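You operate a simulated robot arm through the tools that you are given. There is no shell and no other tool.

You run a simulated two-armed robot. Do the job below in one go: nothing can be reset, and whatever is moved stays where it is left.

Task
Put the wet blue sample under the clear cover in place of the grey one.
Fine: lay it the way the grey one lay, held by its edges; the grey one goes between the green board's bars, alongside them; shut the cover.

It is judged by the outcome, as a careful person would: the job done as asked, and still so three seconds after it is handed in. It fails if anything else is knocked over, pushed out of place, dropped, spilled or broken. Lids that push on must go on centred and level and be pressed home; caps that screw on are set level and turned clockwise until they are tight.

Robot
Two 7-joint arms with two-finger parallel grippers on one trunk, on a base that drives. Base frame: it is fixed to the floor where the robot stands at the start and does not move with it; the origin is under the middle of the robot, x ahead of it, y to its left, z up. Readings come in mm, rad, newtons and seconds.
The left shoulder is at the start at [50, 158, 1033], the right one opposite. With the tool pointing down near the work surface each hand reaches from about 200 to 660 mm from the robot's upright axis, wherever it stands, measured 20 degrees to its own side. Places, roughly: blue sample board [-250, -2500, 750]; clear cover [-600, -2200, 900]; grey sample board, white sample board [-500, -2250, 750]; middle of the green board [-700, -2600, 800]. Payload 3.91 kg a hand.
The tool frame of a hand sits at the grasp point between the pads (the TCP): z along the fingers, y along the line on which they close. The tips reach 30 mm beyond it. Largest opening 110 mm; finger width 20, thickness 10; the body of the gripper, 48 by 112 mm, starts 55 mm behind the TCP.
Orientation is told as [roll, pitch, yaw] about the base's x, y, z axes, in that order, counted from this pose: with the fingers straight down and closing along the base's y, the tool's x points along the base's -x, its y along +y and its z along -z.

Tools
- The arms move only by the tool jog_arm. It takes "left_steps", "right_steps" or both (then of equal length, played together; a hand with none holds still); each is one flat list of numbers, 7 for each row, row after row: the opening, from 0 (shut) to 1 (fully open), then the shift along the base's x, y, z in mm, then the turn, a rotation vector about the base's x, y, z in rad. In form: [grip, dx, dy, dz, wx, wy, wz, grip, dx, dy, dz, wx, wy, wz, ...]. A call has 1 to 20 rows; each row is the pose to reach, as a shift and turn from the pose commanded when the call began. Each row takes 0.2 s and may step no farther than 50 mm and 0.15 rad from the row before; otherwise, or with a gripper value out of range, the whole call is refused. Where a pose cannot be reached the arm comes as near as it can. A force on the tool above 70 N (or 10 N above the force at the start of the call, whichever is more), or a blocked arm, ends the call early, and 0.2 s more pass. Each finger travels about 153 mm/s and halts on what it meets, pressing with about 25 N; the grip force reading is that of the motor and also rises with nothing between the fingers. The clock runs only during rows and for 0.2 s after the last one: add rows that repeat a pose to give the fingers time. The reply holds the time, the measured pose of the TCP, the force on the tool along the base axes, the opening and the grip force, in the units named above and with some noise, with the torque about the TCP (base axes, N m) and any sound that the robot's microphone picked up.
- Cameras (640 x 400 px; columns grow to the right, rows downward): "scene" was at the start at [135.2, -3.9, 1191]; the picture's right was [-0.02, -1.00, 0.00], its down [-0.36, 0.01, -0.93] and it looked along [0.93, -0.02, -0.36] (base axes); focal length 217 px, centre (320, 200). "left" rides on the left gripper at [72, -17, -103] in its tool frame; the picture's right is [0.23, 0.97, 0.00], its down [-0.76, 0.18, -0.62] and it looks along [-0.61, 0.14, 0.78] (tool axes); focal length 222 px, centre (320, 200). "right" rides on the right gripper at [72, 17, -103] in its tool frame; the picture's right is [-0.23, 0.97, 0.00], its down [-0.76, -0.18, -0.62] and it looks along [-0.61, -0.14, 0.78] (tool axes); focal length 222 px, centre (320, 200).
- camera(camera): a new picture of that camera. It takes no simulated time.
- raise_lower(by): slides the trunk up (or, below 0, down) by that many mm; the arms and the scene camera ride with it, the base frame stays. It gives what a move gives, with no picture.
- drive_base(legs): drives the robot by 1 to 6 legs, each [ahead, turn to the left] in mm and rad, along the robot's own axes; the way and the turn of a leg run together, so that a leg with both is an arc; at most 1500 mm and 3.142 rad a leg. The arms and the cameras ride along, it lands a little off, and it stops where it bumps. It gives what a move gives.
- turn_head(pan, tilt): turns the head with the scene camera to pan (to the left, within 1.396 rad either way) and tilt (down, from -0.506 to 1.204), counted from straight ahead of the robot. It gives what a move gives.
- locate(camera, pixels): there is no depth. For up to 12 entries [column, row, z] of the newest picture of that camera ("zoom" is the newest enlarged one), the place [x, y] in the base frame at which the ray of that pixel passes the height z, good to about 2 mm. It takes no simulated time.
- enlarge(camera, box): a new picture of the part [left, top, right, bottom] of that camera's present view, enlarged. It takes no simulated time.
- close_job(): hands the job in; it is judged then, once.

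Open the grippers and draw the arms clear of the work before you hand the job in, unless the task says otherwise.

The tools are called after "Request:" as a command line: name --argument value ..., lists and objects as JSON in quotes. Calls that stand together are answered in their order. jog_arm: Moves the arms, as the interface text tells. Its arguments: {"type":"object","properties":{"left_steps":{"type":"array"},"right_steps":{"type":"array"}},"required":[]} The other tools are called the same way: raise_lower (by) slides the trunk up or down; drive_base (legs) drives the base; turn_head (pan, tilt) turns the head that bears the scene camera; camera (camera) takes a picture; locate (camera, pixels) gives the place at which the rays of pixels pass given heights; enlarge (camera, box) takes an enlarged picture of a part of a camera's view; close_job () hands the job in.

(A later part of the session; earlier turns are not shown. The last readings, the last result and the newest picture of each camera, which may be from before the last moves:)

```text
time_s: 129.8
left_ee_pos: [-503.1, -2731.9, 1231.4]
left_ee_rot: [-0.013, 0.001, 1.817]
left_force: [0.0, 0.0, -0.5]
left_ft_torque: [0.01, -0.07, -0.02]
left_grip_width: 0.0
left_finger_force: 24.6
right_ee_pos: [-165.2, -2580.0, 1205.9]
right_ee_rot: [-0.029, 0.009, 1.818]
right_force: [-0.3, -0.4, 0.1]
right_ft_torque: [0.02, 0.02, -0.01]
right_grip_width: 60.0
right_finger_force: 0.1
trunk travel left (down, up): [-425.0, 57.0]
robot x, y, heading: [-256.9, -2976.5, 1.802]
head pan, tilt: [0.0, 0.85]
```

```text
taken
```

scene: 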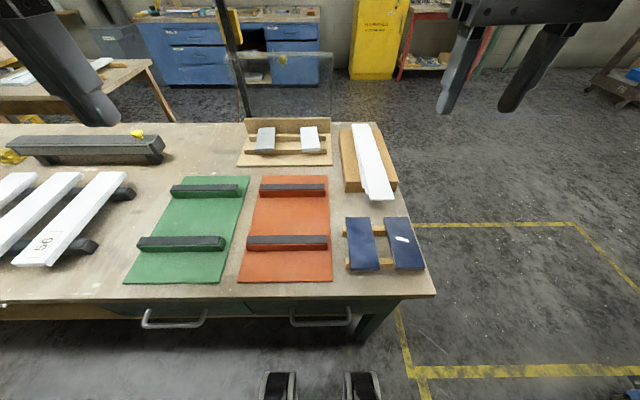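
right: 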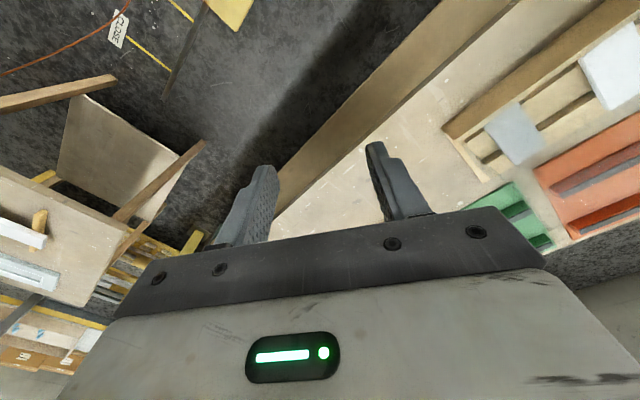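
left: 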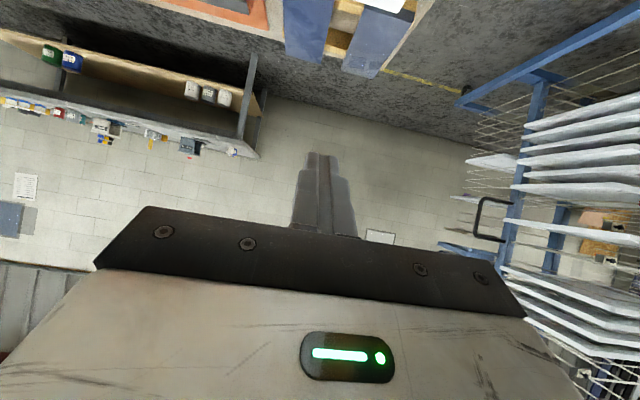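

Now I look from behind: grey at (265,140) and white at (310,138) on the tray with the hood open behind them, the green board's bars at (205,190) and (180,243), and the outer blue board at (403,240) shows a wet highlight. I enlarge these.

Request:
enlarge --camera "scene" --box '[210, 40, 410, 180]'

Request:
enlarge --camera "scene" --box '[110, 160, 450, 340]'

Request:
enlarge --camera "scene" --box '[330, 200, 440, 290]'

```text
2.86 times, centred on (310, 110) of scene
```

zoom: 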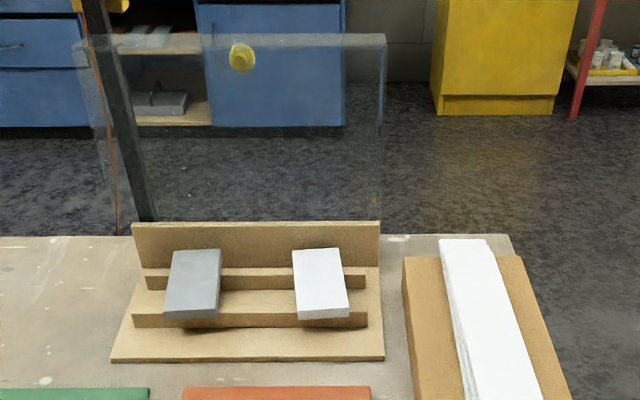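

```text
1.88 times, centred on (280, 250) of scene
```

zoom: 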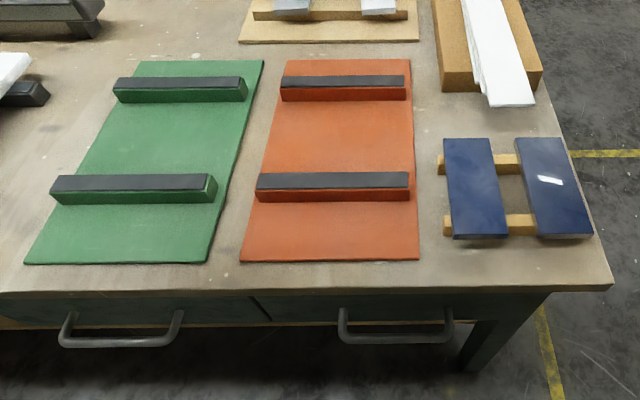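

```text
4.44 times, centred on (385, 245) of scene
```

zoom: 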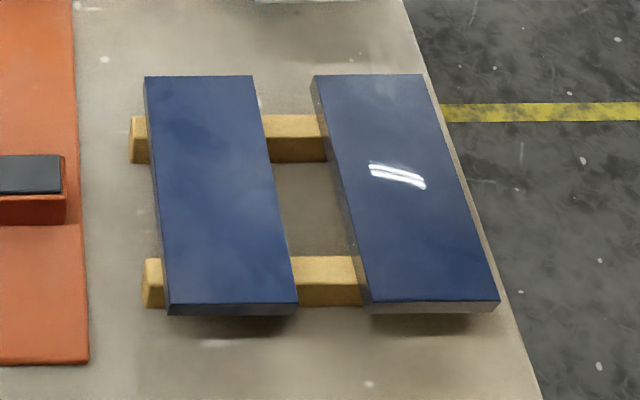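

The outer board is clearly glossy – the wet one. Now I take top views of the green board and the blue rack with the hand cameras.

Request:
camera --camera "left"

Request:
camera --camera "right"

```text
taken
```

left: 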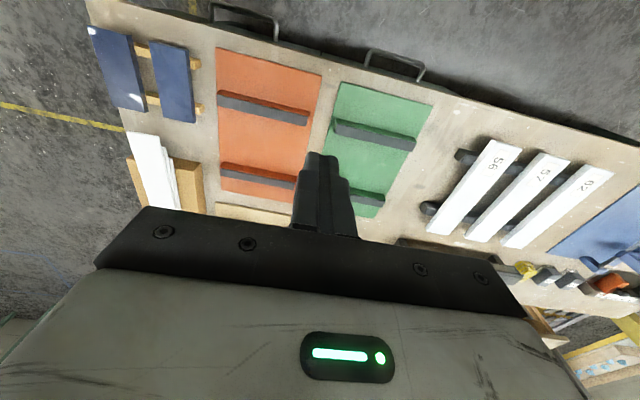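

```text
taken
```

right: 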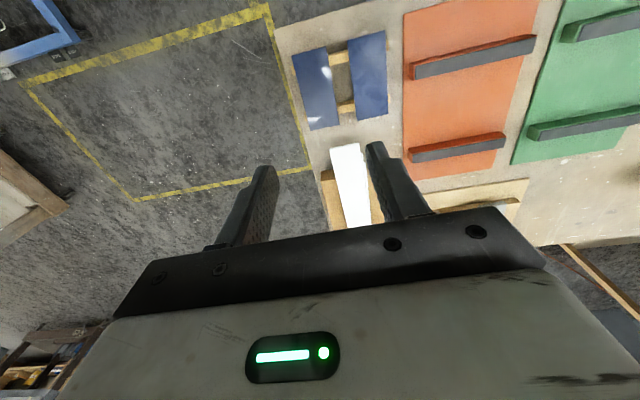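

I enlarge the green board in both hand views and locate its bars.

Request:
enlarge --camera "left" --box '[290, 60, 450, 225]'

Request:
enlarge --camera "right" --box '[480, 0, 640, 180]'

Request:
enlarge --camera "right" --box '[280, 10, 420, 150]'

```text
2.42 times, centred on (370, 142) of left
```

zoom: 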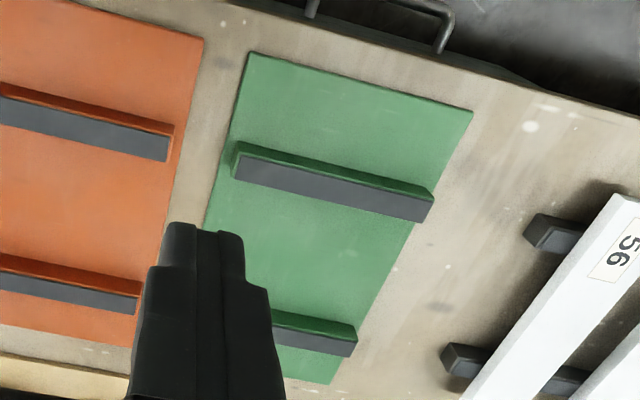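

```text
2.22 times, centred on (560, 90) of right
```

zoom: 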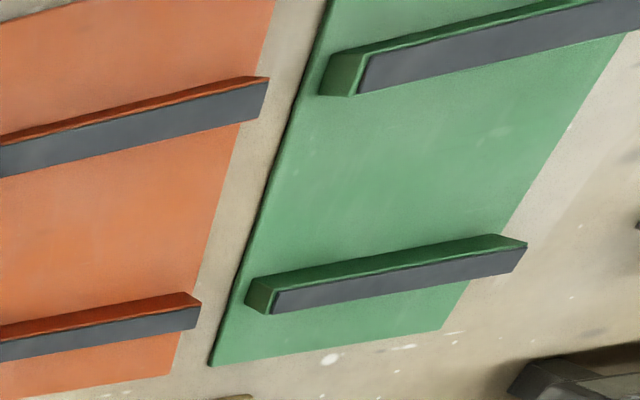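

```text
2.86 times, centred on (350, 80) of right
```

zoom: 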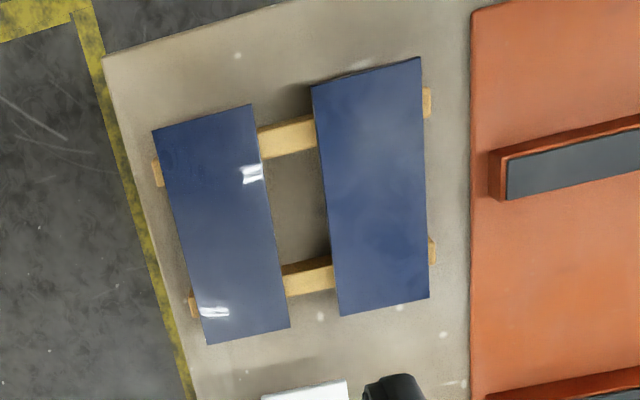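

I triangulate the green bars' heights and positions from these two views.

Request:
locate --camera "left" --pixels '[[334.9, 133.7, 830], [334.9, 133.7, 845], [338.2, 124.6, 830], [338.2, 124.6, 845], [414.6, 151.1, 840], [416.3, 142, 840], [385.3, 194.5, 802], [351.4, 187, 802], [340, 82, 802], [433, 105, 802], [375.8, 218, 802]]'

Request:
locate --camera "right" --pixels '[[577.1, 42.7, 830], [577.1, 42.7, 845], [582.5, 25.6, 830], [582.5, 25.6, 845], [539, 140.8, 830], [538.4, 141, 845], [653.2, 110.3, 840], [650, 122.4, 840], [511.5, 163.9, 802], [615, 147, 802]]'

```text
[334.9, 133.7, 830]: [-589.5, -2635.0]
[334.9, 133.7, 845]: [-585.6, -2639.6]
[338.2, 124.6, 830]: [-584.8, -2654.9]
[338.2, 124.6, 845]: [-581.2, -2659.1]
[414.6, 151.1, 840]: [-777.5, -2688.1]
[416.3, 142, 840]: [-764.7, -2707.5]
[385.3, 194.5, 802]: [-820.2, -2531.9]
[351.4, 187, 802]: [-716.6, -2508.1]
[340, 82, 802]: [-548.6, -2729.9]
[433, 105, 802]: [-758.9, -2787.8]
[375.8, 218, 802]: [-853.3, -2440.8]
```

```text
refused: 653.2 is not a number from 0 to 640
```

One pixel was outside the picture; I repeat with valid ones for the right camera.

Request:
locate --camera "right" --pixels '[[577.1, 42.7, 830], [577.1, 42.7, 845], [582.5, 25.6, 830], [582.5, 25.6, 845], [539, 140.8, 830], [539, 140.8, 845], [511.5, 163.9, 802], [615, 147, 802]]'

Request:
enlarge --camera "right" --box '[280, 10, 420, 150]'

Request:
locate --camera "zoom" --pixels '[[152, 130, 845], [248, 104, 845], [290, 327, 845], [207, 343, 845], [312, 87, 845], [420, 58, 845], [430, 297, 845], [340, 315, 845], [103, 58, 795]]'

```text
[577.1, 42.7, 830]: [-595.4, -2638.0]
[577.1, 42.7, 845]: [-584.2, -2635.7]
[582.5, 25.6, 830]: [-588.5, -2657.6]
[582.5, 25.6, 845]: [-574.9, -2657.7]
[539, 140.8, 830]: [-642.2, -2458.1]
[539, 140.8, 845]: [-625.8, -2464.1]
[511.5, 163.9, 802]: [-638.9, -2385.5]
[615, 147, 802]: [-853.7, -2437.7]
```

```text
2.86 times, centred on (350, 80) of right
```

zoom: 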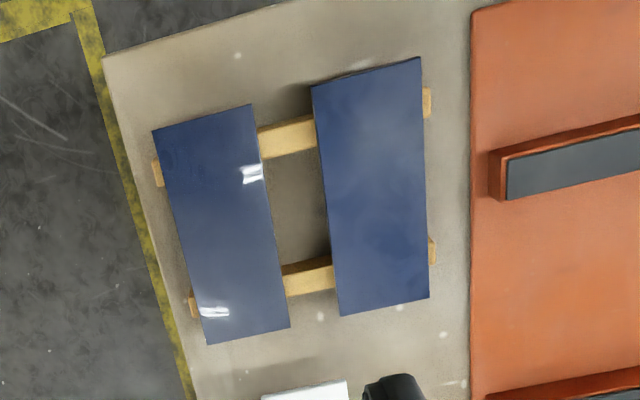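

```text
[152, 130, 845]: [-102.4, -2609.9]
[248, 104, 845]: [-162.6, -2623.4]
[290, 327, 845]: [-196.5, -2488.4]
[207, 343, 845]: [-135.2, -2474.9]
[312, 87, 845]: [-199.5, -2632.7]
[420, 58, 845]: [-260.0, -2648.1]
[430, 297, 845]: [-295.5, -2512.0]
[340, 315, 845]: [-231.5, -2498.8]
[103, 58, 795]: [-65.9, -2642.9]
```

The bars' gap is ≈158 mm with its middle at about [-702,-2586], bar tops z≈842, bars running along (-0.967,-0.253). Wet blue's centre is ≈[-149,-2549], heading like the bench. I check where the drawer handles on this side stick out before moving closer.

Request:
locate --camera "scene" --pixels '[[146, 322, 720], [207, 318, 720], [290, 318, 720], [352, 318, 720], [320, 326, 720], [320, 300, 790], [200, 304, 790], [435, 293, 790], [320, 326, 700]]'

Request:
enlarge --camera "scene" --box '[210, 90, 350, 180]'

```text
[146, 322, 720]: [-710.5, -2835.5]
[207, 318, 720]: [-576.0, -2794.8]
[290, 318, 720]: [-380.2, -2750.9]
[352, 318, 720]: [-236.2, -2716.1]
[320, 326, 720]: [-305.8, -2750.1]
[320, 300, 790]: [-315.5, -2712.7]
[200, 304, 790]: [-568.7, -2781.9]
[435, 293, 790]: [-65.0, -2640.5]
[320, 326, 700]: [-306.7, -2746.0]
```

```text
4.44 times, centred on (280, 135) of scene
```

zoom: 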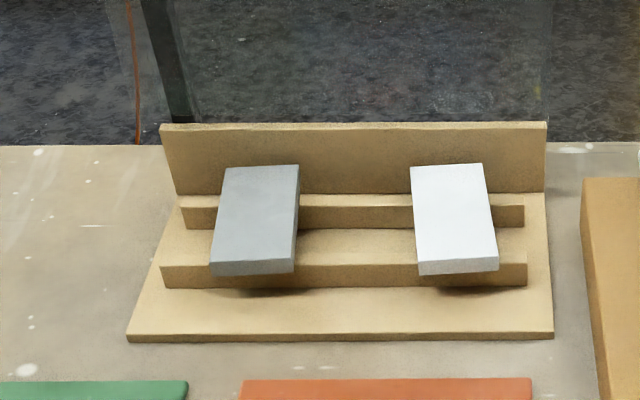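

The handles end at depth ≈800 and I am free of them. Turning my body right by 0.4 rad brings the left shoulder forward, so the left hand can reach the grey sample without driving closer; I also lower the trunk so the arm works level.

Request:
raise_lower --by -190

Request:
drive_base --legs '[[0, -0.4]]'

Request:
turn_head --pan 0.35 --tilt 0.6

Request:
camera --camera "scene"

```text
time_s: 131.9
left_ee_pos: [-503.2, -2731.1, 1041.0]
left_ee_rot: [-0.012, 0.002, 1.818]
left_force: [-0.2, -0.2, 0.1]
left_ft_torque: [-0.02, -0.01, -0.04]
left_grip_width: 0.1
left_finger_force: 25.1
right_ee_pos: [-166.1, -2580.4, 1015.0]
right_ee_rot: [-0.027, 0.009, 1.816]
right_force: [0.1, -0.1, -0.3]
right_ft_torque: [-0.02, -0.03, 0.02]
right_grip_width: 60.5
right_finger_force: 0.0
trunk travel left (down, up): [-235.0, 247.0]
robot x, y, heading: [-256.1, -2972.2, 1.806]
head pan, tilt: [0.0, 0.85]
```

```text
time_s: 133.5
left_ee_pos: [-391.9, -2655.1, 1042.0]
left_ee_rot: [-0.011, 0.001, 1.422]
left_force: [0.4, -0.2, 0.8]
left_ft_torque: [0.01, -0.01, -0.03]
left_grip_width: 0.1
left_finger_force: 24.9
right_ee_pos: [-20.6, -2644.3, 1015.8]
right_ee_rot: [-0.03, 0.009, 1.423]
right_force: [-0.6, 0.4, 0.5]
right_ft_torque: [-0.01, 0.01, -0.01]
right_grip_width: 60.6
right_finger_force: 0.1
trunk travel left (down, up): [-235.0, 247.0]
robot x, y, heading: [-254.2, -2972.7, 1.406]
head pan, tilt: [0.0, 0.85]
```

```text
time_s: 134.3
left_ee_pos: [-391.1, -2654.9, 1041.7]
left_ee_rot: [-0.013, 0.002, 1.424]
left_force: [0.4, 0.2, 1.1]
left_ft_torque: [-0.01, -0.02, -0.01]
left_grip_width: 0.2
left_finger_force: 24.9
right_ee_pos: [-22.1, -2644.6, 1016.6]
right_ee_rot: [-0.028, 0.009, 1.421]
right_force: [-0.3, 0.4, 0.3]
right_ft_torque: [-0.01, -0.03, 0.01]
right_grip_width: 60.7
right_finger_force: 0.0
trunk travel left (down, up): [-235.0, 247.0]
robot x, y, heading: [-257.4, -2976.5, 1.406]
head pan, tilt: [0.351, 0.6]
```

```text
taken
```

scene: 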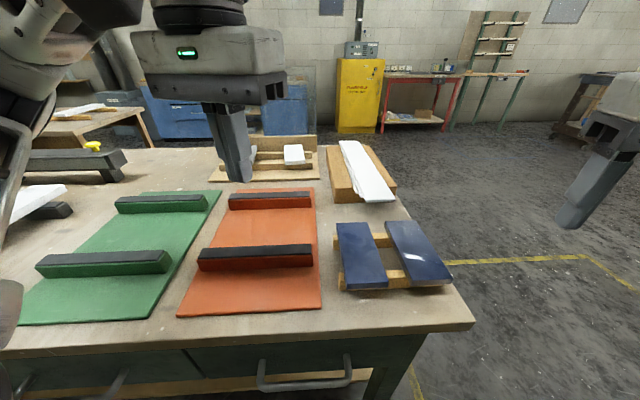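

Shoulder height is now ≈993 and the target is within reach. I move the left hand, opening it and yawing to the sample's heading, to above the gap before the tray.

Request:
jog_arm --left_steps '[0.5, -28.2, 34.2, -5, 0, 0, 0.081, 1, -56.4, 68.4, -10, 0, 0, 0.162, 1, -84.6, 102.6, -15, 0, 0, 0.243, 1, -112.8, 136.8, -20, 0, 0, 0.324, 1, -141, 171, -25, 0, 0, 0.405, 1, -169.2, 205.2, -30, 0, 0, 0.487, 1, -169.2, 205.2, -30, 0, 0, 0.487]'

Request:
camera --camera "left"

```text
time_s: 135.9
left_ee_pos: [-560.8, -2449.6, 1011.8]
left_ee_rot: [-0.012, 0.003, 1.91]
left_force: [0.0, -0.2, 0.6]
left_ft_torque: [0.03, 0.02, -0.01]
left_grip_width: 109.9
left_finger_force: 0.1
right_ee_pos: [-19.7, -2645.2, 1017.0]
right_ee_rot: [-0.028, 0.01, 1.424]
right_force: [-0.1, 0.6, -0.2]
right_ft_torque: [0.01, 0.01, 0.01]
right_grip_width: 60.3
right_finger_force: 0.0
trunk travel left (down, up): [-235.0, 247.0]
robot x, y, heading: [-254.6, -2974.6, 1.409]
head pan, tilt: [0.351, 0.6]
```

```text
taken
```

left: 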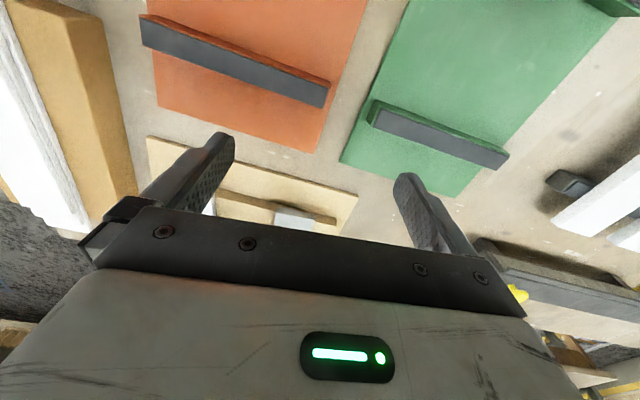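

The grey edge shows between the fingers at (290,218). I now pitch the hand outward by 0.93 rad while moving to about 95 mm above the grey sample.

Request:
jog_arm --left_steps '[1, -10.7, 31.9, -10.3, 0.125, 0.044, 0, 1, -21.3, 63.7, -20.6, 0.251, 0.088, 0, 1, -32, 95.6, -30.9, 0.376, 0.132, 0, 1, -42.6, 127.4, -41.1, 0.502, 0.176, 0, 1, -53.3, 159.3, -51.4, 0.627, 0.22, 0, 1, -63.9, 191.1, -61.7, 0.753, 0.264, 0, 1, -74.6, 223, -72, 0.878, 0.308, 0, 1, -74.6, 223, -72, 0.878, 0.308, 0]'

Request:
camera --camera "left"

Request:
camera --camera "scene"

```text
time_s: 137.7
left_ee_pos: [-634.6, -2226.0, 939.5]
left_ee_rot: [-0.013, -0.93, 1.911]
left_force: [1.5, 0.5, -0.4]
left_ft_torque: [-0.01, -0.02, -0.01]
left_grip_width: 110.0
left_finger_force: 0.0
right_ee_pos: [-21.3, -2644.1, 1016.9]
right_ee_rot: [-0.029, 0.009, 1.422]
right_force: [-0.4, 0.0, 0.3]
right_ft_torque: [0.01, -0.01, 0.03]
right_grip_width: 60.5
right_finger_force: 0.0
trunk travel left (down, up): [-235.0, 247.0]
robot x, y, heading: [-253.3, -2972.2, 1.409]
head pan, tilt: [0.351, 0.6]
```

```text
taken
```

left: 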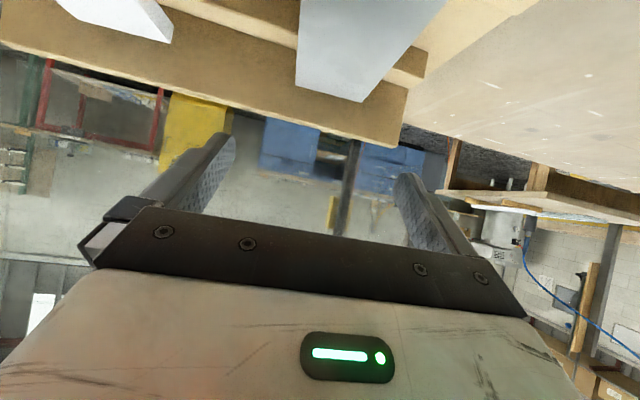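

```text
taken
```

scene: 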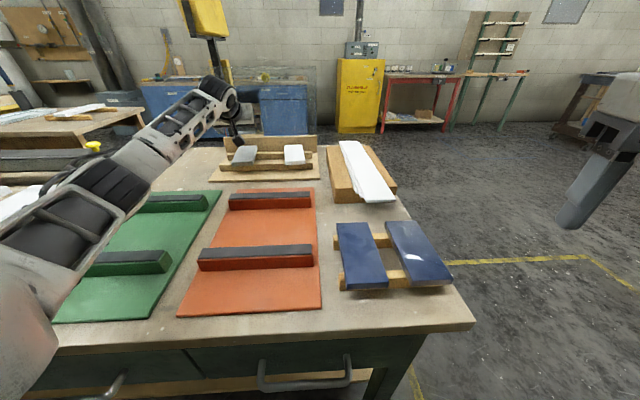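

The grey board is in the left view at the top (295–445, 0–100). I enlarge both views to check lateral centring before descending.

Request:
enlarge --camera "left" --box '[180, 0, 480, 200]'

Request:
enlarge --camera "scene" --box '[180, 60, 340, 190]'

```text
2.00 times, centred on (330, 100) of left
```

zoom: 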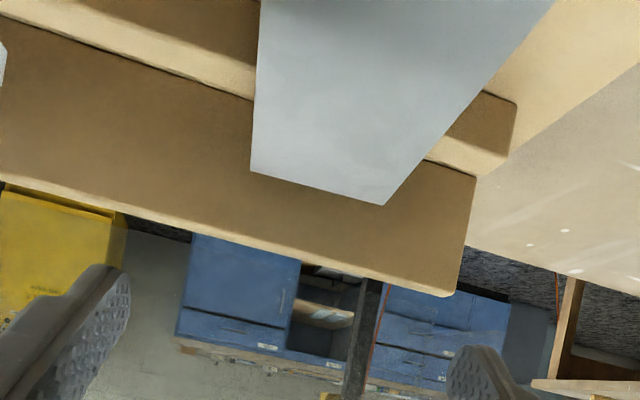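

```text
3.08 times, centred on (260, 125) of scene
```

zoom: 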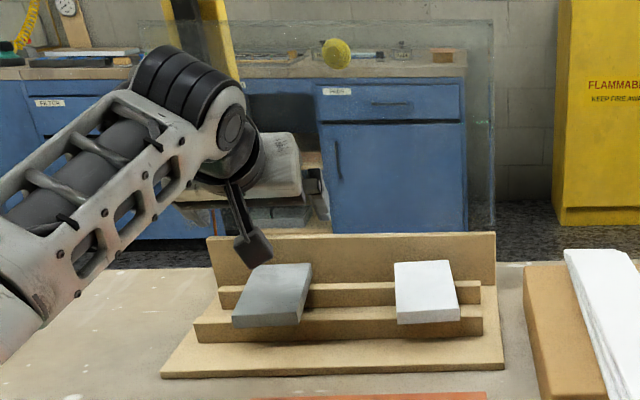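

I locate the grey board's far corners from this left view.

Request:
locate --camera "left" --pixels '[[295, 85, 845], [361.5, 102.5, 845], [298, 50, 845], [387, 70, 845]]'

```text
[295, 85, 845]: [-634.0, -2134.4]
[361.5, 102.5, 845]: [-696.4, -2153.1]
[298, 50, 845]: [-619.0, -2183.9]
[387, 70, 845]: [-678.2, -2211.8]
```

The hand's centre line agrees with the board's within 3 mm. I descend straight down 89 mm so the pads stand beside the long edges.

Request:
jog_arm --left_steps '[1, 0, 0, -30, 0, 0, 0, 1, 0, 0, -60, 0, 0, 0, 1, 0, 0, -80, 0, 0, 0, 1, 0, 0, -89, 0, 0, 0, 1, 0, 0, -89, 0, 0, 0]'

Request:
enlarge --camera "scene" --box '[180, 80, 340, 190]'

Request:
enlarge --camera "left" --box '[160, 0, 480, 220]'

```text
time_s: 138.9
left_ee_pos: [-639.3, -2226.3, 862.6]
left_ee_rot: [-0.022, -0.946, 1.927]
left_force: [-0.6, -0.9, 0.1]
left_ft_torque: [0.02, -0.01, 0.02]
left_grip_width: 110.0
left_finger_force: 0.1
right_ee_pos: [-19.9, -2644.7, 1018.0]
right_ee_rot: [-0.026, 0.008, 1.422]
right_force: [0.3, -0.6, 0.2]
right_ft_torque: [0.01, 0.0, -0.02]
right_grip_width: 60.4
right_finger_force: 0.0
trunk travel left (down, up): [-235.0, 247.0]
robot x, y, heading: [-256.6, -2970.4, 1.407]
head pan, tilt: [0.351, 0.6]
```

```text
3.64 times, centred on (260, 135) of scene
```

zoom: 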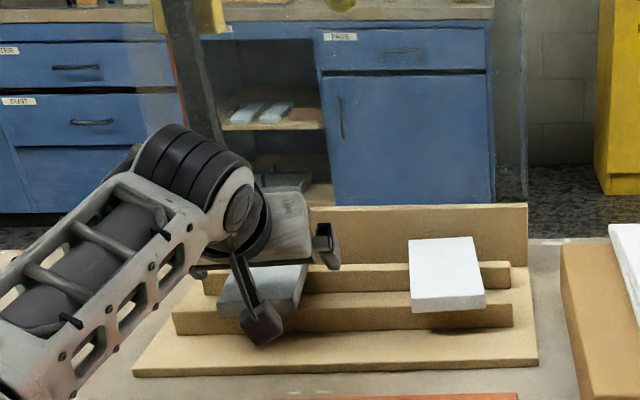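

```text
1.82 times, centred on (320, 110) of left
```

zoom: 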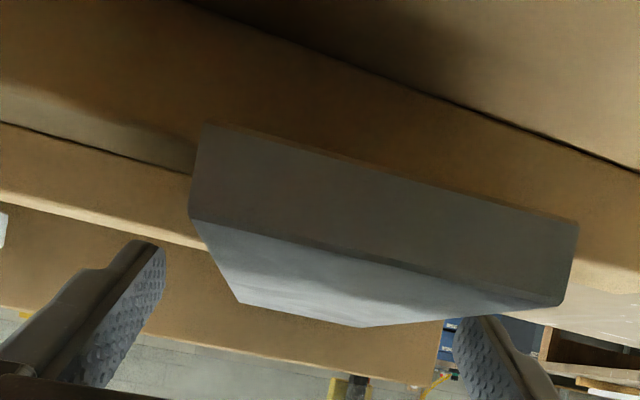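

The hand stopped at z≈863 without force; I repeat the target pose to see whether it is still settling.

Request:
jog_arm --left_steps '[1, 0, 0, 0, 0, 0, 0, 1, 0, 0, 0, 0, 0, 0]'

```text
time_s: 139.5
left_ee_pos: [-639.7, -2225.6, 864.9]
left_ee_rot: [-0.021, -0.949, 1.927]
left_force: [-0.6, 0.4, 0.7]
left_ft_torque: [-0.02, -0.01, 0.0]
left_grip_width: 110.0
left_finger_force: 0.1
right_ee_pos: [-19.9, -2645.4, 1018.8]
right_ee_rot: [-0.027, 0.009, 1.422]
right_force: [-0.2, -0.1, 0.1]
right_ft_torque: [0.0, 0.01, 0.01]
right_grip_width: 60.6
right_finger_force: 0.1
trunk travel left (down, up): [-235.0, 247.0]
robot x, y, heading: [-251.8, -2975.5, 1.409]
head pan, tilt: [0.351, 0.6]
```

Something outside the hand may be resisting. I look at the left elbow region over the bench.

Request:
turn_head --pan 0.9 --tilt 0.7

Request:
camera --camera "scene"

```text
time_s: 140.5
left_ee_pos: [-640.2, -2226.5, 864.3]
left_ee_rot: [-0.022, -0.947, 1.927]
left_force: [0.7, -1.3, 0.3]
left_ft_torque: [-0.02, -0.02, -0.02]
left_grip_width: 109.9
left_finger_force: 0.1
right_ee_pos: [-20.1, -2645.2, 1017.1]
right_ee_rot: [-0.025, 0.008, 1.423]
right_force: [0.5, 0.5, 0.1]
right_ft_torque: [0.01, -0.03, 0.02]
right_grip_width: 60.8
right_finger_force: 0.0
trunk travel left (down, up): [-235.0, 247.0]
robot x, y, heading: [-254.8, -2975.2, 1.404]
head pan, tilt: [0.901, 0.7]
```

```text
taken
```

scene: 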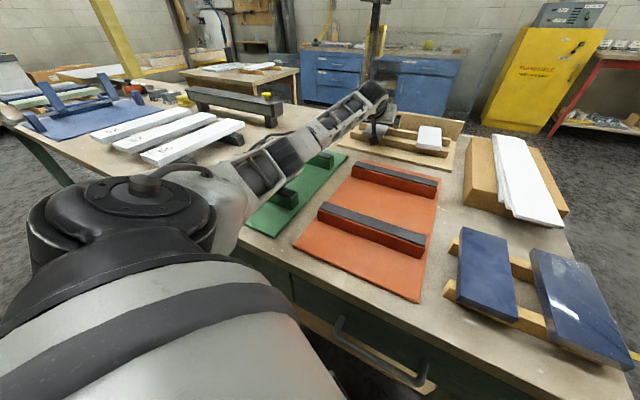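

The left elbow lies right above the near green bar at (285,190). I enlarge to see whether it touches.

Request:
enlarge --camera "scene" --box '[200, 90, 440, 250]'

```text
2.50 times, centred on (320, 170) of scene
```

zoom: 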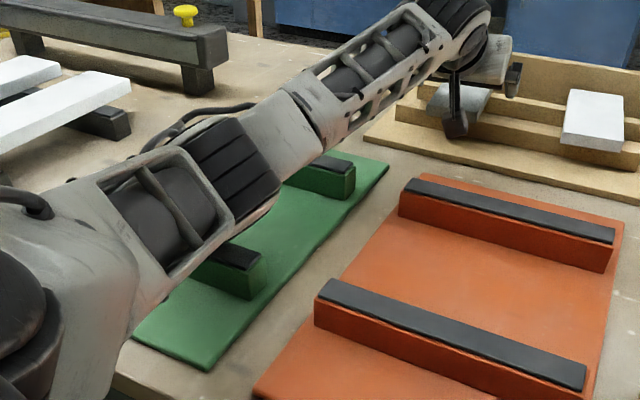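

The elbow rests on the near green bar. I raise the trunk 90 mm, which lifts the whole arm off, then check the green board hasn't shifted.

Request:
raise_lower --by 90

Request:
camera --camera "scene"

Request:
enlarge --camera "scene" --box '[200, 90, 440, 250]'

```text
time_s: 141.7
left_ee_pos: [-635.1, -2226.4, 939.6]
left_ee_rot: [-0.013, -0.93, 1.911]
left_force: [0.5, 0.6, -0.6]
left_ft_torque: [0.02, -0.01, 0.01]
left_grip_width: 110.1
left_finger_force: 0.0
right_ee_pos: [-19.3, -2644.2, 1107.1]
right_ee_rot: [-0.027, 0.008, 1.424]
right_force: [0.3, 0.3, 0.0]
right_ft_torque: [0.0, 0.01, 0.03]
right_grip_width: 60.5
right_finger_force: 0.1
trunk travel left (down, up): [-325.0, 157.0]
robot x, y, heading: [-258.6, -2973.6, 1.408]
head pan, tilt: [0.901, 0.7]
```

```text
taken
```

scene: 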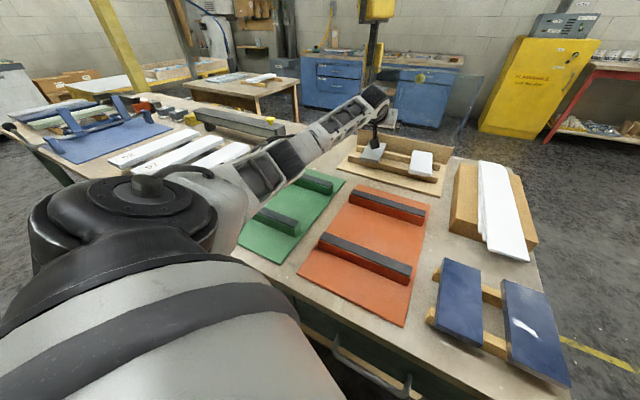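

```text
2.50 times, centred on (320, 170) of scene
```

zoom: 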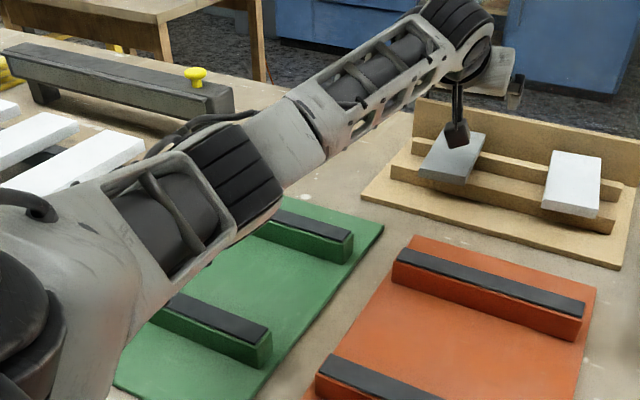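

The arm is free again and back on its commanded pose. I descend the hand once more by 89 mm with the shoulder now higher.

Request:
jog_arm --left_steps '[1, 0, 0, -30, 0, 0, 0, 1, 0, 0, -60, 0, 0, 0, 1, 0, 0, -80, 0, 0, 0, 1, 0, 0, -89, 0, 0, 0, 1, 0, 0, -89, 0, 0, 0]'

Request:
enlarge --camera "scene" --box '[200, 90, 440, 250]'

Request:
enlarge --camera "left" --box '[160, 0, 480, 220]'

```text
time_s: 142.9
left_ee_pos: [-634.5, -2226.0, 851.4]
left_ee_rot: [-0.015, -0.928, 1.913]
left_force: [-0.2, -0.5, 0.8]
left_ft_torque: [-0.05, -0.04, 0.02]
left_grip_width: 110.1
left_finger_force: 0.0
right_ee_pos: [-20.3, -2643.8, 1106.0]
right_ee_rot: [-0.028, 0.009, 1.422]
right_force: [0.8, -0.2, -0.2]
right_ft_torque: [0.01, 0.0, 0.01]
right_grip_width: 60.7
right_finger_force: 0.1
trunk travel left (down, up): [-325.0, 157.0]
robot x, y, heading: [-255.5, -2973.3, 1.407]
head pan, tilt: [0.901, 0.7]
```

```text
2.50 times, centred on (320, 170) of scene
```

zoom: 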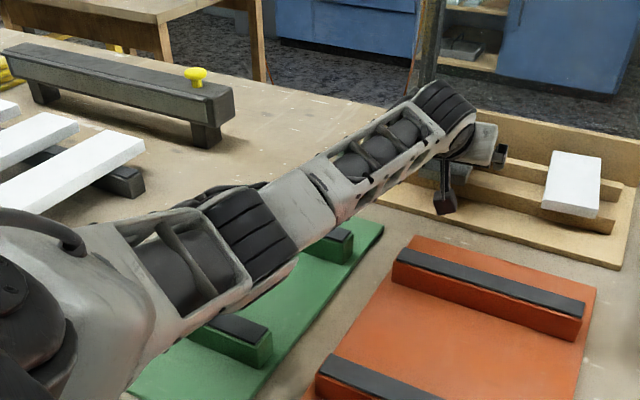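

```text
1.82 times, centred on (320, 110) of left
```

zoom: 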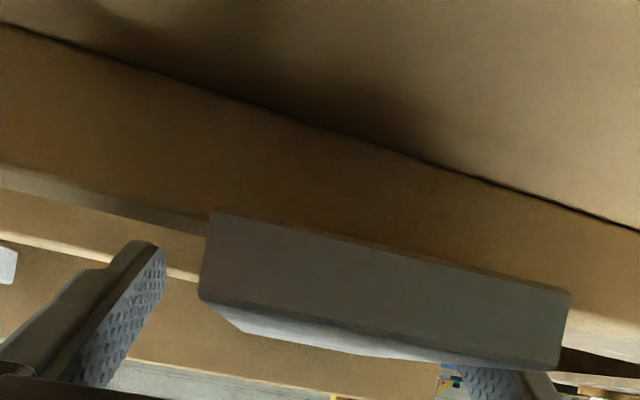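

The board's near end is centred between the fingers (expected column 353, seen 355). I close the gripper on the long edges.

Request:
jog_arm --left_steps '[0.5, 0, 0, 0, 0, 0, 0, 0.5, 0, 0, 0, 0, 0, 0, 0.5, 0, 0, 0, 0, 0, 0]'

Request:
enlarge --camera "left" --box '[160, 0, 480, 220]'

```text
time_s: 143.7
left_ee_pos: [-634.2, -2226.6, 851.5]
left_ee_rot: [-0.016, -0.928, 1.912]
left_force: [-0.6, 1.0, 0.1]
left_ft_torque: [0.05, 0.07, 0.01]
left_grip_width: 63.8
left_finger_force: 24.8
right_ee_pos: [-20.5, -2644.7, 1106.1]
right_ee_rot: [-0.027, 0.009, 1.423]
right_force: [-0.1, -0.6, 1.4]
right_ft_torque: [0.01, 0.0, 0.01]
right_grip_width: 60.5
right_finger_force: 0.1
trunk travel left (down, up): [-325.0, 157.0]
robot x, y, heading: [-256.5, -2974.5, 1.411]
head pan, tilt: [0.901, 0.7]
```

```text
1.82 times, centred on (320, 110) of left
```

zoom: 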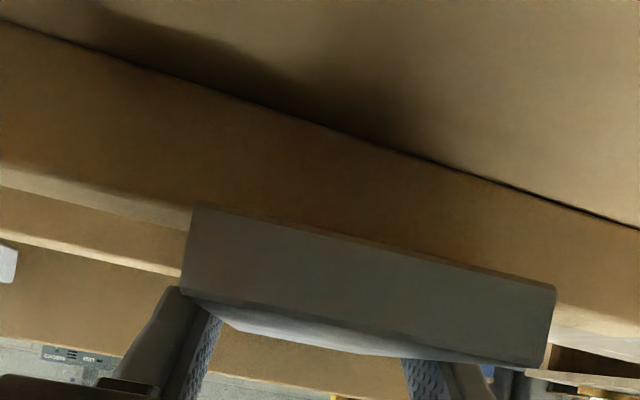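

The grey board is held by its long edges at 63.8 mm; I note this pose (TCP [-634,-2226,851], rot [-0.015,-0.928,1.912]) for laying the blue one later. I lift it straight up 110 mm.

Request:
jog_arm --left_steps '[0.5, 0, 0, 10, 0, 0, 0, 0.5, 0, 0, 25, 0, 0, 0, 0.5, 0, 0, 50, 0, 0, 0, 0.5, 0, 0, 80, 0, 0, 0, 0.5, 0, 0, 110, 0, 0, 0, 0.5, 0, 0, 110, 0, 0, 0]'

Request:
turn_head --pan 0.4 --tilt 0.6

Request:
camera --camera "scene"

Request:
camera --camera "left"

```text
time_s: 145.1
left_ee_pos: [-635.1, -2227.3, 959.9]
left_ee_rot: [-0.015, -0.927, 1.913]
left_force: [-0.3, 0.7, -1.5]
left_ft_torque: [0.01, 0.01, -0.01]
left_grip_width: 63.7
left_finger_force: 24.5
right_ee_pos: [-21.0, -2644.6, 1106.3]
right_ee_rot: [-0.027, 0.009, 1.422]
right_force: [0.4, -0.4, 0.3]
right_ft_torque: [-0.01, -0.01, 0.05]
right_grip_width: 60.5
right_finger_force: 0.0
trunk travel left (down, up): [-325.0, 157.0]
robot x, y, heading: [-256.0, -2969.6, 1.412]
head pan, tilt: [0.901, 0.7]
```

```text
time_s: 146.0
left_ee_pos: [-634.8, -2226.7, 961.3]
left_ee_rot: [-0.016, -0.93, 1.914]
left_force: [-0.7, 0.4, -0.6]
left_ft_torque: [-0.02, -0.04, -0.02]
left_grip_width: 63.9
left_finger_force: 25.0
right_ee_pos: [-20.8, -2644.9, 1106.6]
right_ee_rot: [-0.029, 0.009, 1.423]
right_force: [0.7, 0.6, 0.6]
right_ft_torque: [-0.03, -0.03, -0.03]
right_grip_width: 60.5
right_finger_force: 0.2
trunk travel left (down, up): [-325.0, 157.0]
robot x, y, heading: [-255.2, -2972.3, 1.408]
head pan, tilt: [0.4, 0.6]
```

```text
taken
```

scene: 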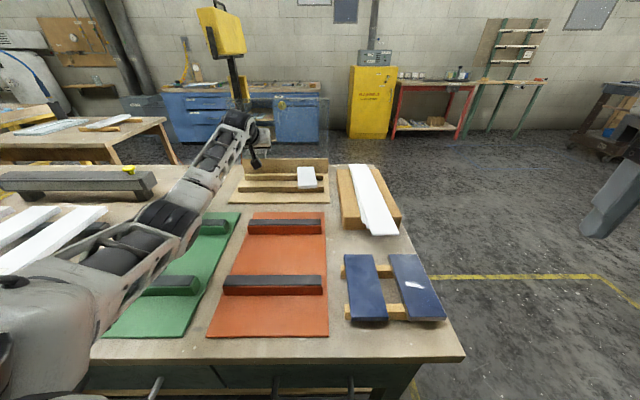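

```text
taken
```

left: 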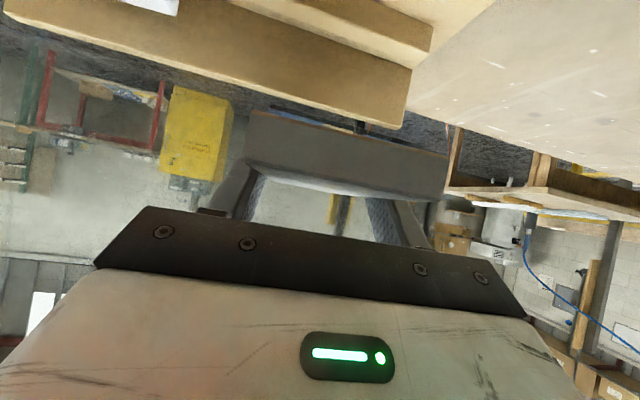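

The grey board is in the gripper and the white one lies undisturbed. I draw the hand back towards me over the boards at z≈1010.

Request:
jog_arm --left_steps '[0.5, 16.4, -41.9, 7, 0, 0, 0, 0.5, 32.8, -83.8, 14, 0, 0, 0, 0.5, 49.2, -125.7, 21, 0, 0, 0, 0.5, 65.6, -167.6, 28, 0, 0, 0, 0.5, 82, -209.5, 35, 0, 0, 0, 0.5, 98.4, -251.4, 42, 0, 0, 0, 0.5, 114.8, -293.3, 49, 0, 0, 0]'

Request:
camera --camera "scene"

```text
time_s: 147.6
left_ee_pos: [-518.0, -2521.0, 1009.0]
left_ee_rot: [-0.013, -0.927, 1.909]
left_force: [-0.1, -0.2, -0.7]
left_ft_torque: [0.01, 0.01, 0.03]
left_grip_width: 63.5
left_finger_force: 25.0
right_ee_pos: [-20.3, -2644.7, 1106.9]
right_ee_rot: [-0.028, 0.01, 1.422]
right_force: [-0.1, 0.4, -0.3]
right_ft_torque: [-0.03, 0.0, -0.05]
right_grip_width: 60.2
right_finger_force: 0.0
trunk travel left (down, up): [-325.0, 157.0]
robot x, y, heading: [-252.8, -2975.6, 1.405]
head pan, tilt: [0.4, 0.6]
```

```text
taken
```

scene: 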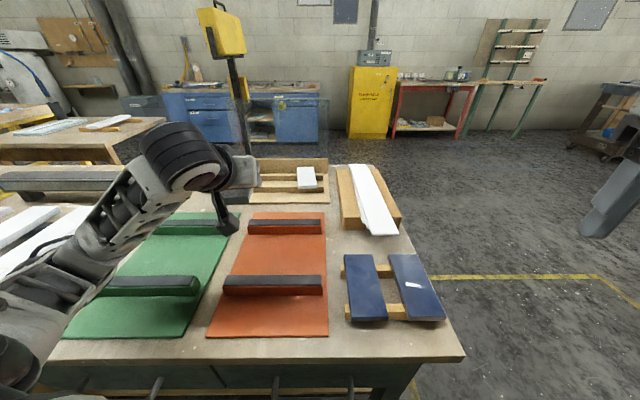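

Now I drive along the back of the bench to behind the right side of the green board, so the left hand can point sideways along the bars.

Request:
drive_base --legs '[[0, 2.01], [506, 0], [0, -1.6]]'

Request:
turn_head --pan 0.0 --tilt 0.8

Request:
camera --camera "scene"

Request:
camera --camera "left"

```text
time_s: 159.3
left_ee_pos: [-1158.6, -2783.9, 1009.7]
left_ee_rot: [-0.013, -0.929, 2.301]
left_force: [-0.2, 0.6, -1.1]
left_ft_torque: [0.0, 0.01, -0.01]
left_grip_width: 63.7
left_finger_force: 25.0
right_ee_pos: [-651.8, -2711.9, 1106.2]
right_ee_rot: [-0.029, 0.007, 1.811]
right_force: [-0.4, 0.7, 0.4]
right_ft_torque: [-0.01, 0.05, 0.02]
right_grip_width: 60.6
right_finger_force: 0.0
trunk travel left (down, up): [-325.0, 157.0]
robot x, y, heading: [-742.7, -3106.3, 1.794]
head pan, tilt: [0.4, 0.6]
```

```text
time_s: 160.2
left_ee_pos: [-1160.6, -2786.1, 1009.3]
left_ee_rot: [-0.015, -0.928, 2.303]
left_force: [0.6, 0.4, -1.3]
left_ft_torque: [-0.01, 0.02, 0.02]
left_grip_width: 63.6
left_finger_force: 24.7
right_ee_pos: [-651.2, -2712.1, 1107.7]
right_ee_rot: [-0.029, 0.008, 1.811]
right_force: [0.3, -0.7, -0.8]
right_ft_torque: [0.01, -0.01, -0.03]
right_grip_width: 60.5
right_finger_force: 0.1
trunk travel left (down, up): [-325.0, 157.0]
robot x, y, heading: [-744.0, -3106.3, 1.796]
head pan, tilt: [0.0, 0.799]
```

```text
taken
```

scene: 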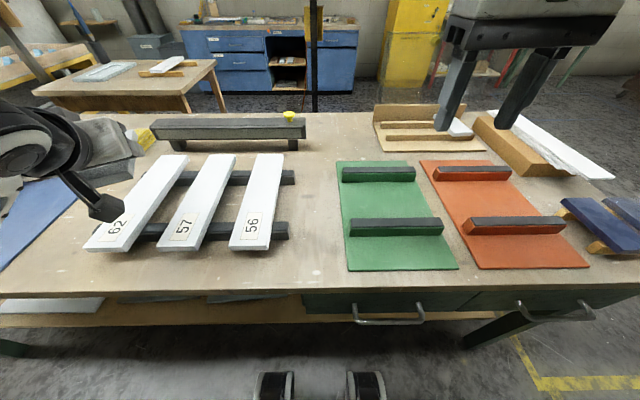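

```text
taken
```

left: 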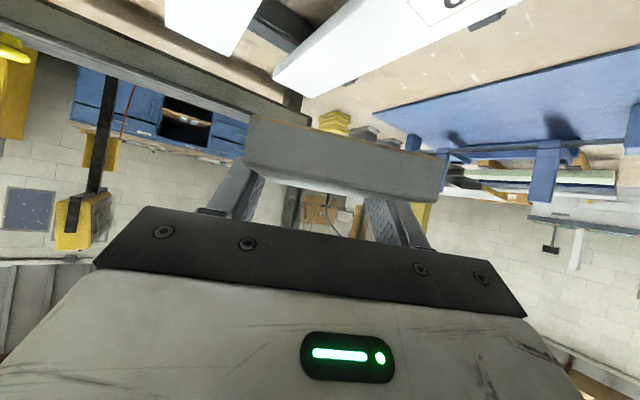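

I stand behind the green board's right half now. The right hand hovers over it, so I move it away to the right, then measure the bars afresh from this view.

Request:
jog_arm --right_steps '[0.55, 45, 10, 10, 0, 0, 0, 0.55, 90, 20, 20, 0, 0, 0, 0.55, 135, 31, 30, 0, 0, 0, 0.55, 180, 41, 40, 0, 0, 0, 0.55, 225, 51, 50, 0, 0, 0]'

Request:
camera --camera "scene"

Request:
enlarge --camera "scene" --box '[320, 140, 480, 290]'

```text
time_s: 161.4
left_ee_pos: [-1160.1, -2786.2, 1009.8]
left_ee_rot: [-0.014, -0.928, 2.303]
left_force: [0.4, 0.0, -0.8]
left_ft_torque: [-0.01, -0.01, 0.0]
left_grip_width: 63.4
left_finger_force: 25.2
right_ee_pos: [-425.2, -2662.1, 1158.0]
right_ee_rot: [-0.024, 0.009, 1.813]
right_force: [-0.5, -0.2, -0.4]
right_ft_torque: [0.01, -0.02, 0.02]
right_grip_width: 60.4
right_finger_force: 0.0
trunk travel left (down, up): [-325.0, 157.0]
robot x, y, heading: [-742.6, -3106.4, 1.797]
head pan, tilt: [0.0, 0.799]
```

```text
taken
```

scene: 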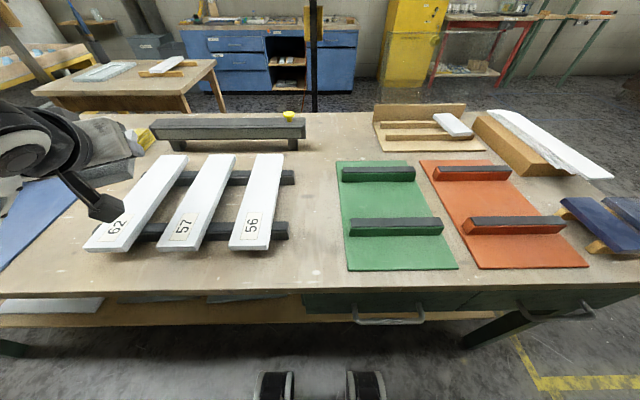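

```text
2.67 times, centred on (400, 215) of scene
```

zoom: 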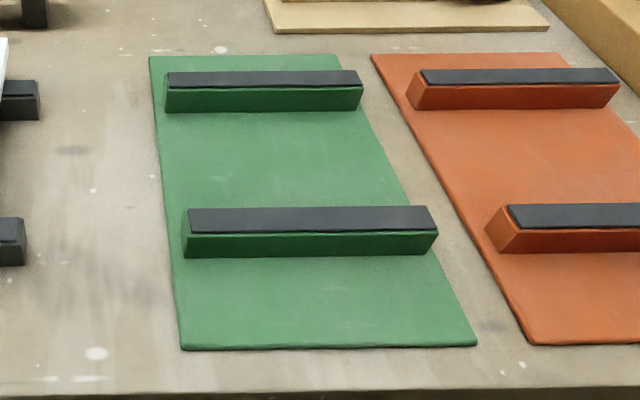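

I locate the bars and the board's corners from this enlarged view.

Request:
locate --camera "zoom" --pixels '[[190, 235, 842], [438, 232, 842], [190, 209, 842], [433, 206, 842], [165, 90, 842], [362, 86, 842], [165, 111, 802], [360, 109, 802], [150, 56, 802], [340, 53, 802], [477, 345, 802], [182, 350, 802]]'

```text
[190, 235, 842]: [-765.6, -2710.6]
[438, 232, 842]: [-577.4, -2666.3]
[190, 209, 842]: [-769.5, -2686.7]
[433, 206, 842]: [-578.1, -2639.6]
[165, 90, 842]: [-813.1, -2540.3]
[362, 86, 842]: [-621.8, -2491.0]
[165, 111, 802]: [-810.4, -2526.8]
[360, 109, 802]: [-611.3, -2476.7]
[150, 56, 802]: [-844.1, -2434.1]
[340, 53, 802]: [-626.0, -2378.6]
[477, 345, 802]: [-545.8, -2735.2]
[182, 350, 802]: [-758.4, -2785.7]
```

The bars' gap centre is ≈[-697,-2584] and the near bar's centre ≈[-673,-2671]. With the present grip the fingertips stick out 13 mm below the board, so I will first rest it on the near bar's flat top, regrip higher, and then lay it in the gap. I start turning the hand to point along the bars.

Request:
jog_arm --left_steps '[0.5, 34, 8, 0, 0, 0, -0.147, 0.5, 68, 16, 0, 0, 0, -0.294, 0.5, 103, 24, 0, 0, 0, -0.441, 0.5, 137, 32, 0, 0, 0, -0.588, 0.5, 171, 40, 0, 0, 0, -0.735, 0.5, 205, 48, 0, 0, 0, -0.882, 0.5, 239, 56, 0, 0, 0, -1.03, 0.5, 239, 56, 0, 0, 0, -1.03]'

Request:
camera --camera "scene"

```text
time_s: 163.2
left_ee_pos: [-920.5, -2728.3, 1010.5]
left_ee_rot: [-0.013, -0.929, 1.271]
left_force: [0.3, -0.1, -1.2]
left_ft_torque: [-0.01, 0.03, 0.0]
left_grip_width: 63.5
left_finger_force: 25.3
left hand out of reach, approached as far as the arm can: row 2, 3, 4, 5
right_ee_pos: [-427.1, -2660.8, 1158.0]
right_ee_rot: [-0.028, 0.01, 1.811]
right_force: [0.9, 1.0, 0.4]
right_ft_torque: [0.04, 0.0, 0.02]
right_grip_width: 60.6
right_finger_force: 0.1
trunk travel left (down, up): [-325.0, 157.0]
robot x, y, heading: [-745.3, -3102.1, 1.801]
head pan, tilt: [0.0, 0.799]
```

```text
taken
```

scene: 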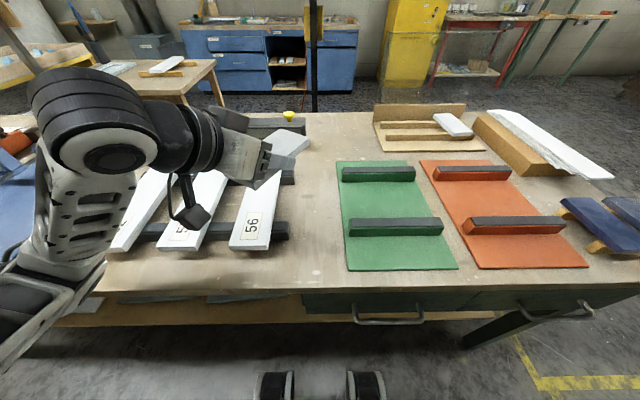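

The hand turned halfway fine. I continue the turn and move to above the near green bar at z≈930.

Request:
jog_arm --left_steps '[0.5, 34.2, 7.9, -5, 0, 0, -0.147, 0.5, 68.4, 15.8, -10, 0, 0, -0.294, 0.5, 102.6, 23.7, -20, 0, 0, -0.441, 0.5, 136.9, 31.6, -35, 0, 0, -0.588, 0.5, 171.1, 39.5, -50, 0, 0, -0.735, 0.5, 205.3, 47.4, -65, 0, 0, -0.882, 0.5, 239.5, 55.3, -80, 0, 0, -1.03, 0.5, 239.5, 55.3, -80, 0, 0, -1.03]'

Request:
camera --camera "scene"

Request:
camera --camera "left"

Request:
enlarge --camera "scene" --box '[300, 130, 480, 280]'

```text
time_s: 165.0
left_ee_pos: [-680.4, -2674.8, 930.5]
left_ee_rot: [-0.013, -0.93, 0.239]
left_force: [0.2, 0.1, -1.1]
left_ft_torque: [0.02, 0.03, -0.01]
left_grip_width: 63.7
left_finger_force: 24.7
right_ee_pos: [-425.5, -2661.4, 1156.2]
right_ee_rot: [-0.028, 0.01, 1.811]
right_force: [0.3, -0.2, 0.1]
right_ft_torque: [0.04, 0.0, -0.02]
right_grip_width: 60.5
right_finger_force: 0.1
trunk travel left (down, up): [-325.0, 157.0]
robot x, y, heading: [-746.0, -3104.7, 1.795]
head pan, tilt: [0.0, 0.799]
```

```text
taken
```

scene: 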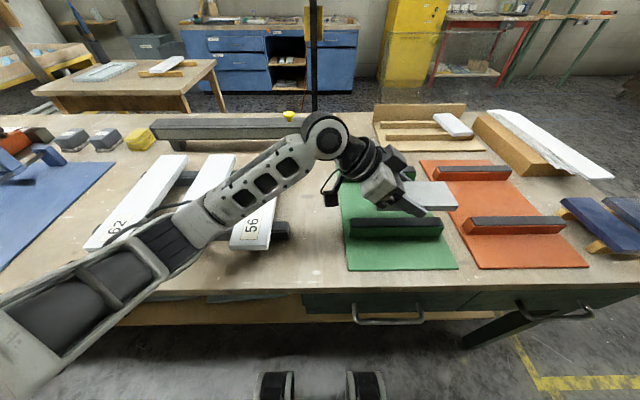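

```text
taken
```

left: 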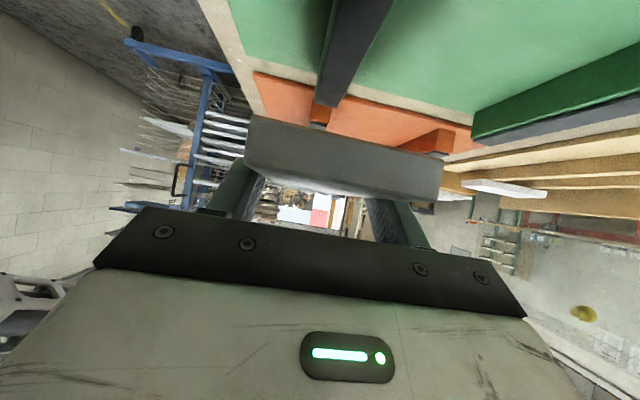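

```text
2.67 times, centred on (390, 205) of scene
```

zoom: 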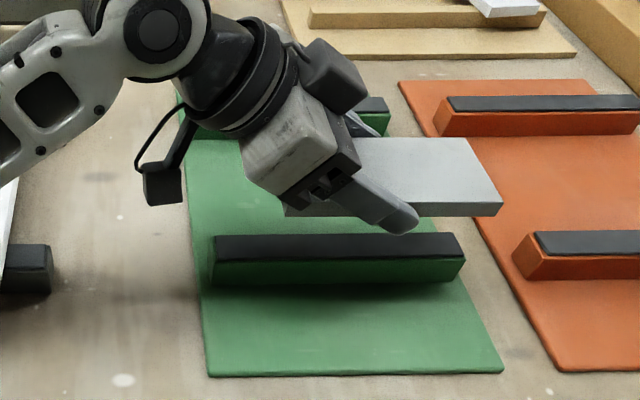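

The board hangs level above the green board. I check in the left view whether the near bar runs under the board's middle.

Request:
enlarge --camera "left" --box '[220, 0, 460, 150]'

Request:
locate --camera "left" --pixels '[[331, 77, 836], [345, 40, 836]]'

```text
2.67 times, centred on (340, 75) of left
```

zoom: 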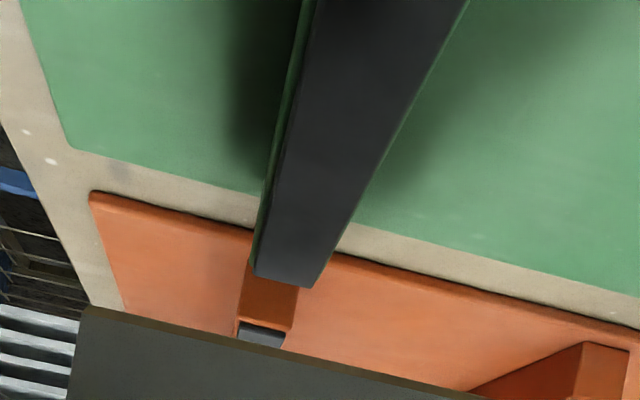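

```text
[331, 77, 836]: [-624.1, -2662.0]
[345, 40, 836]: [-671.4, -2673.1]
```

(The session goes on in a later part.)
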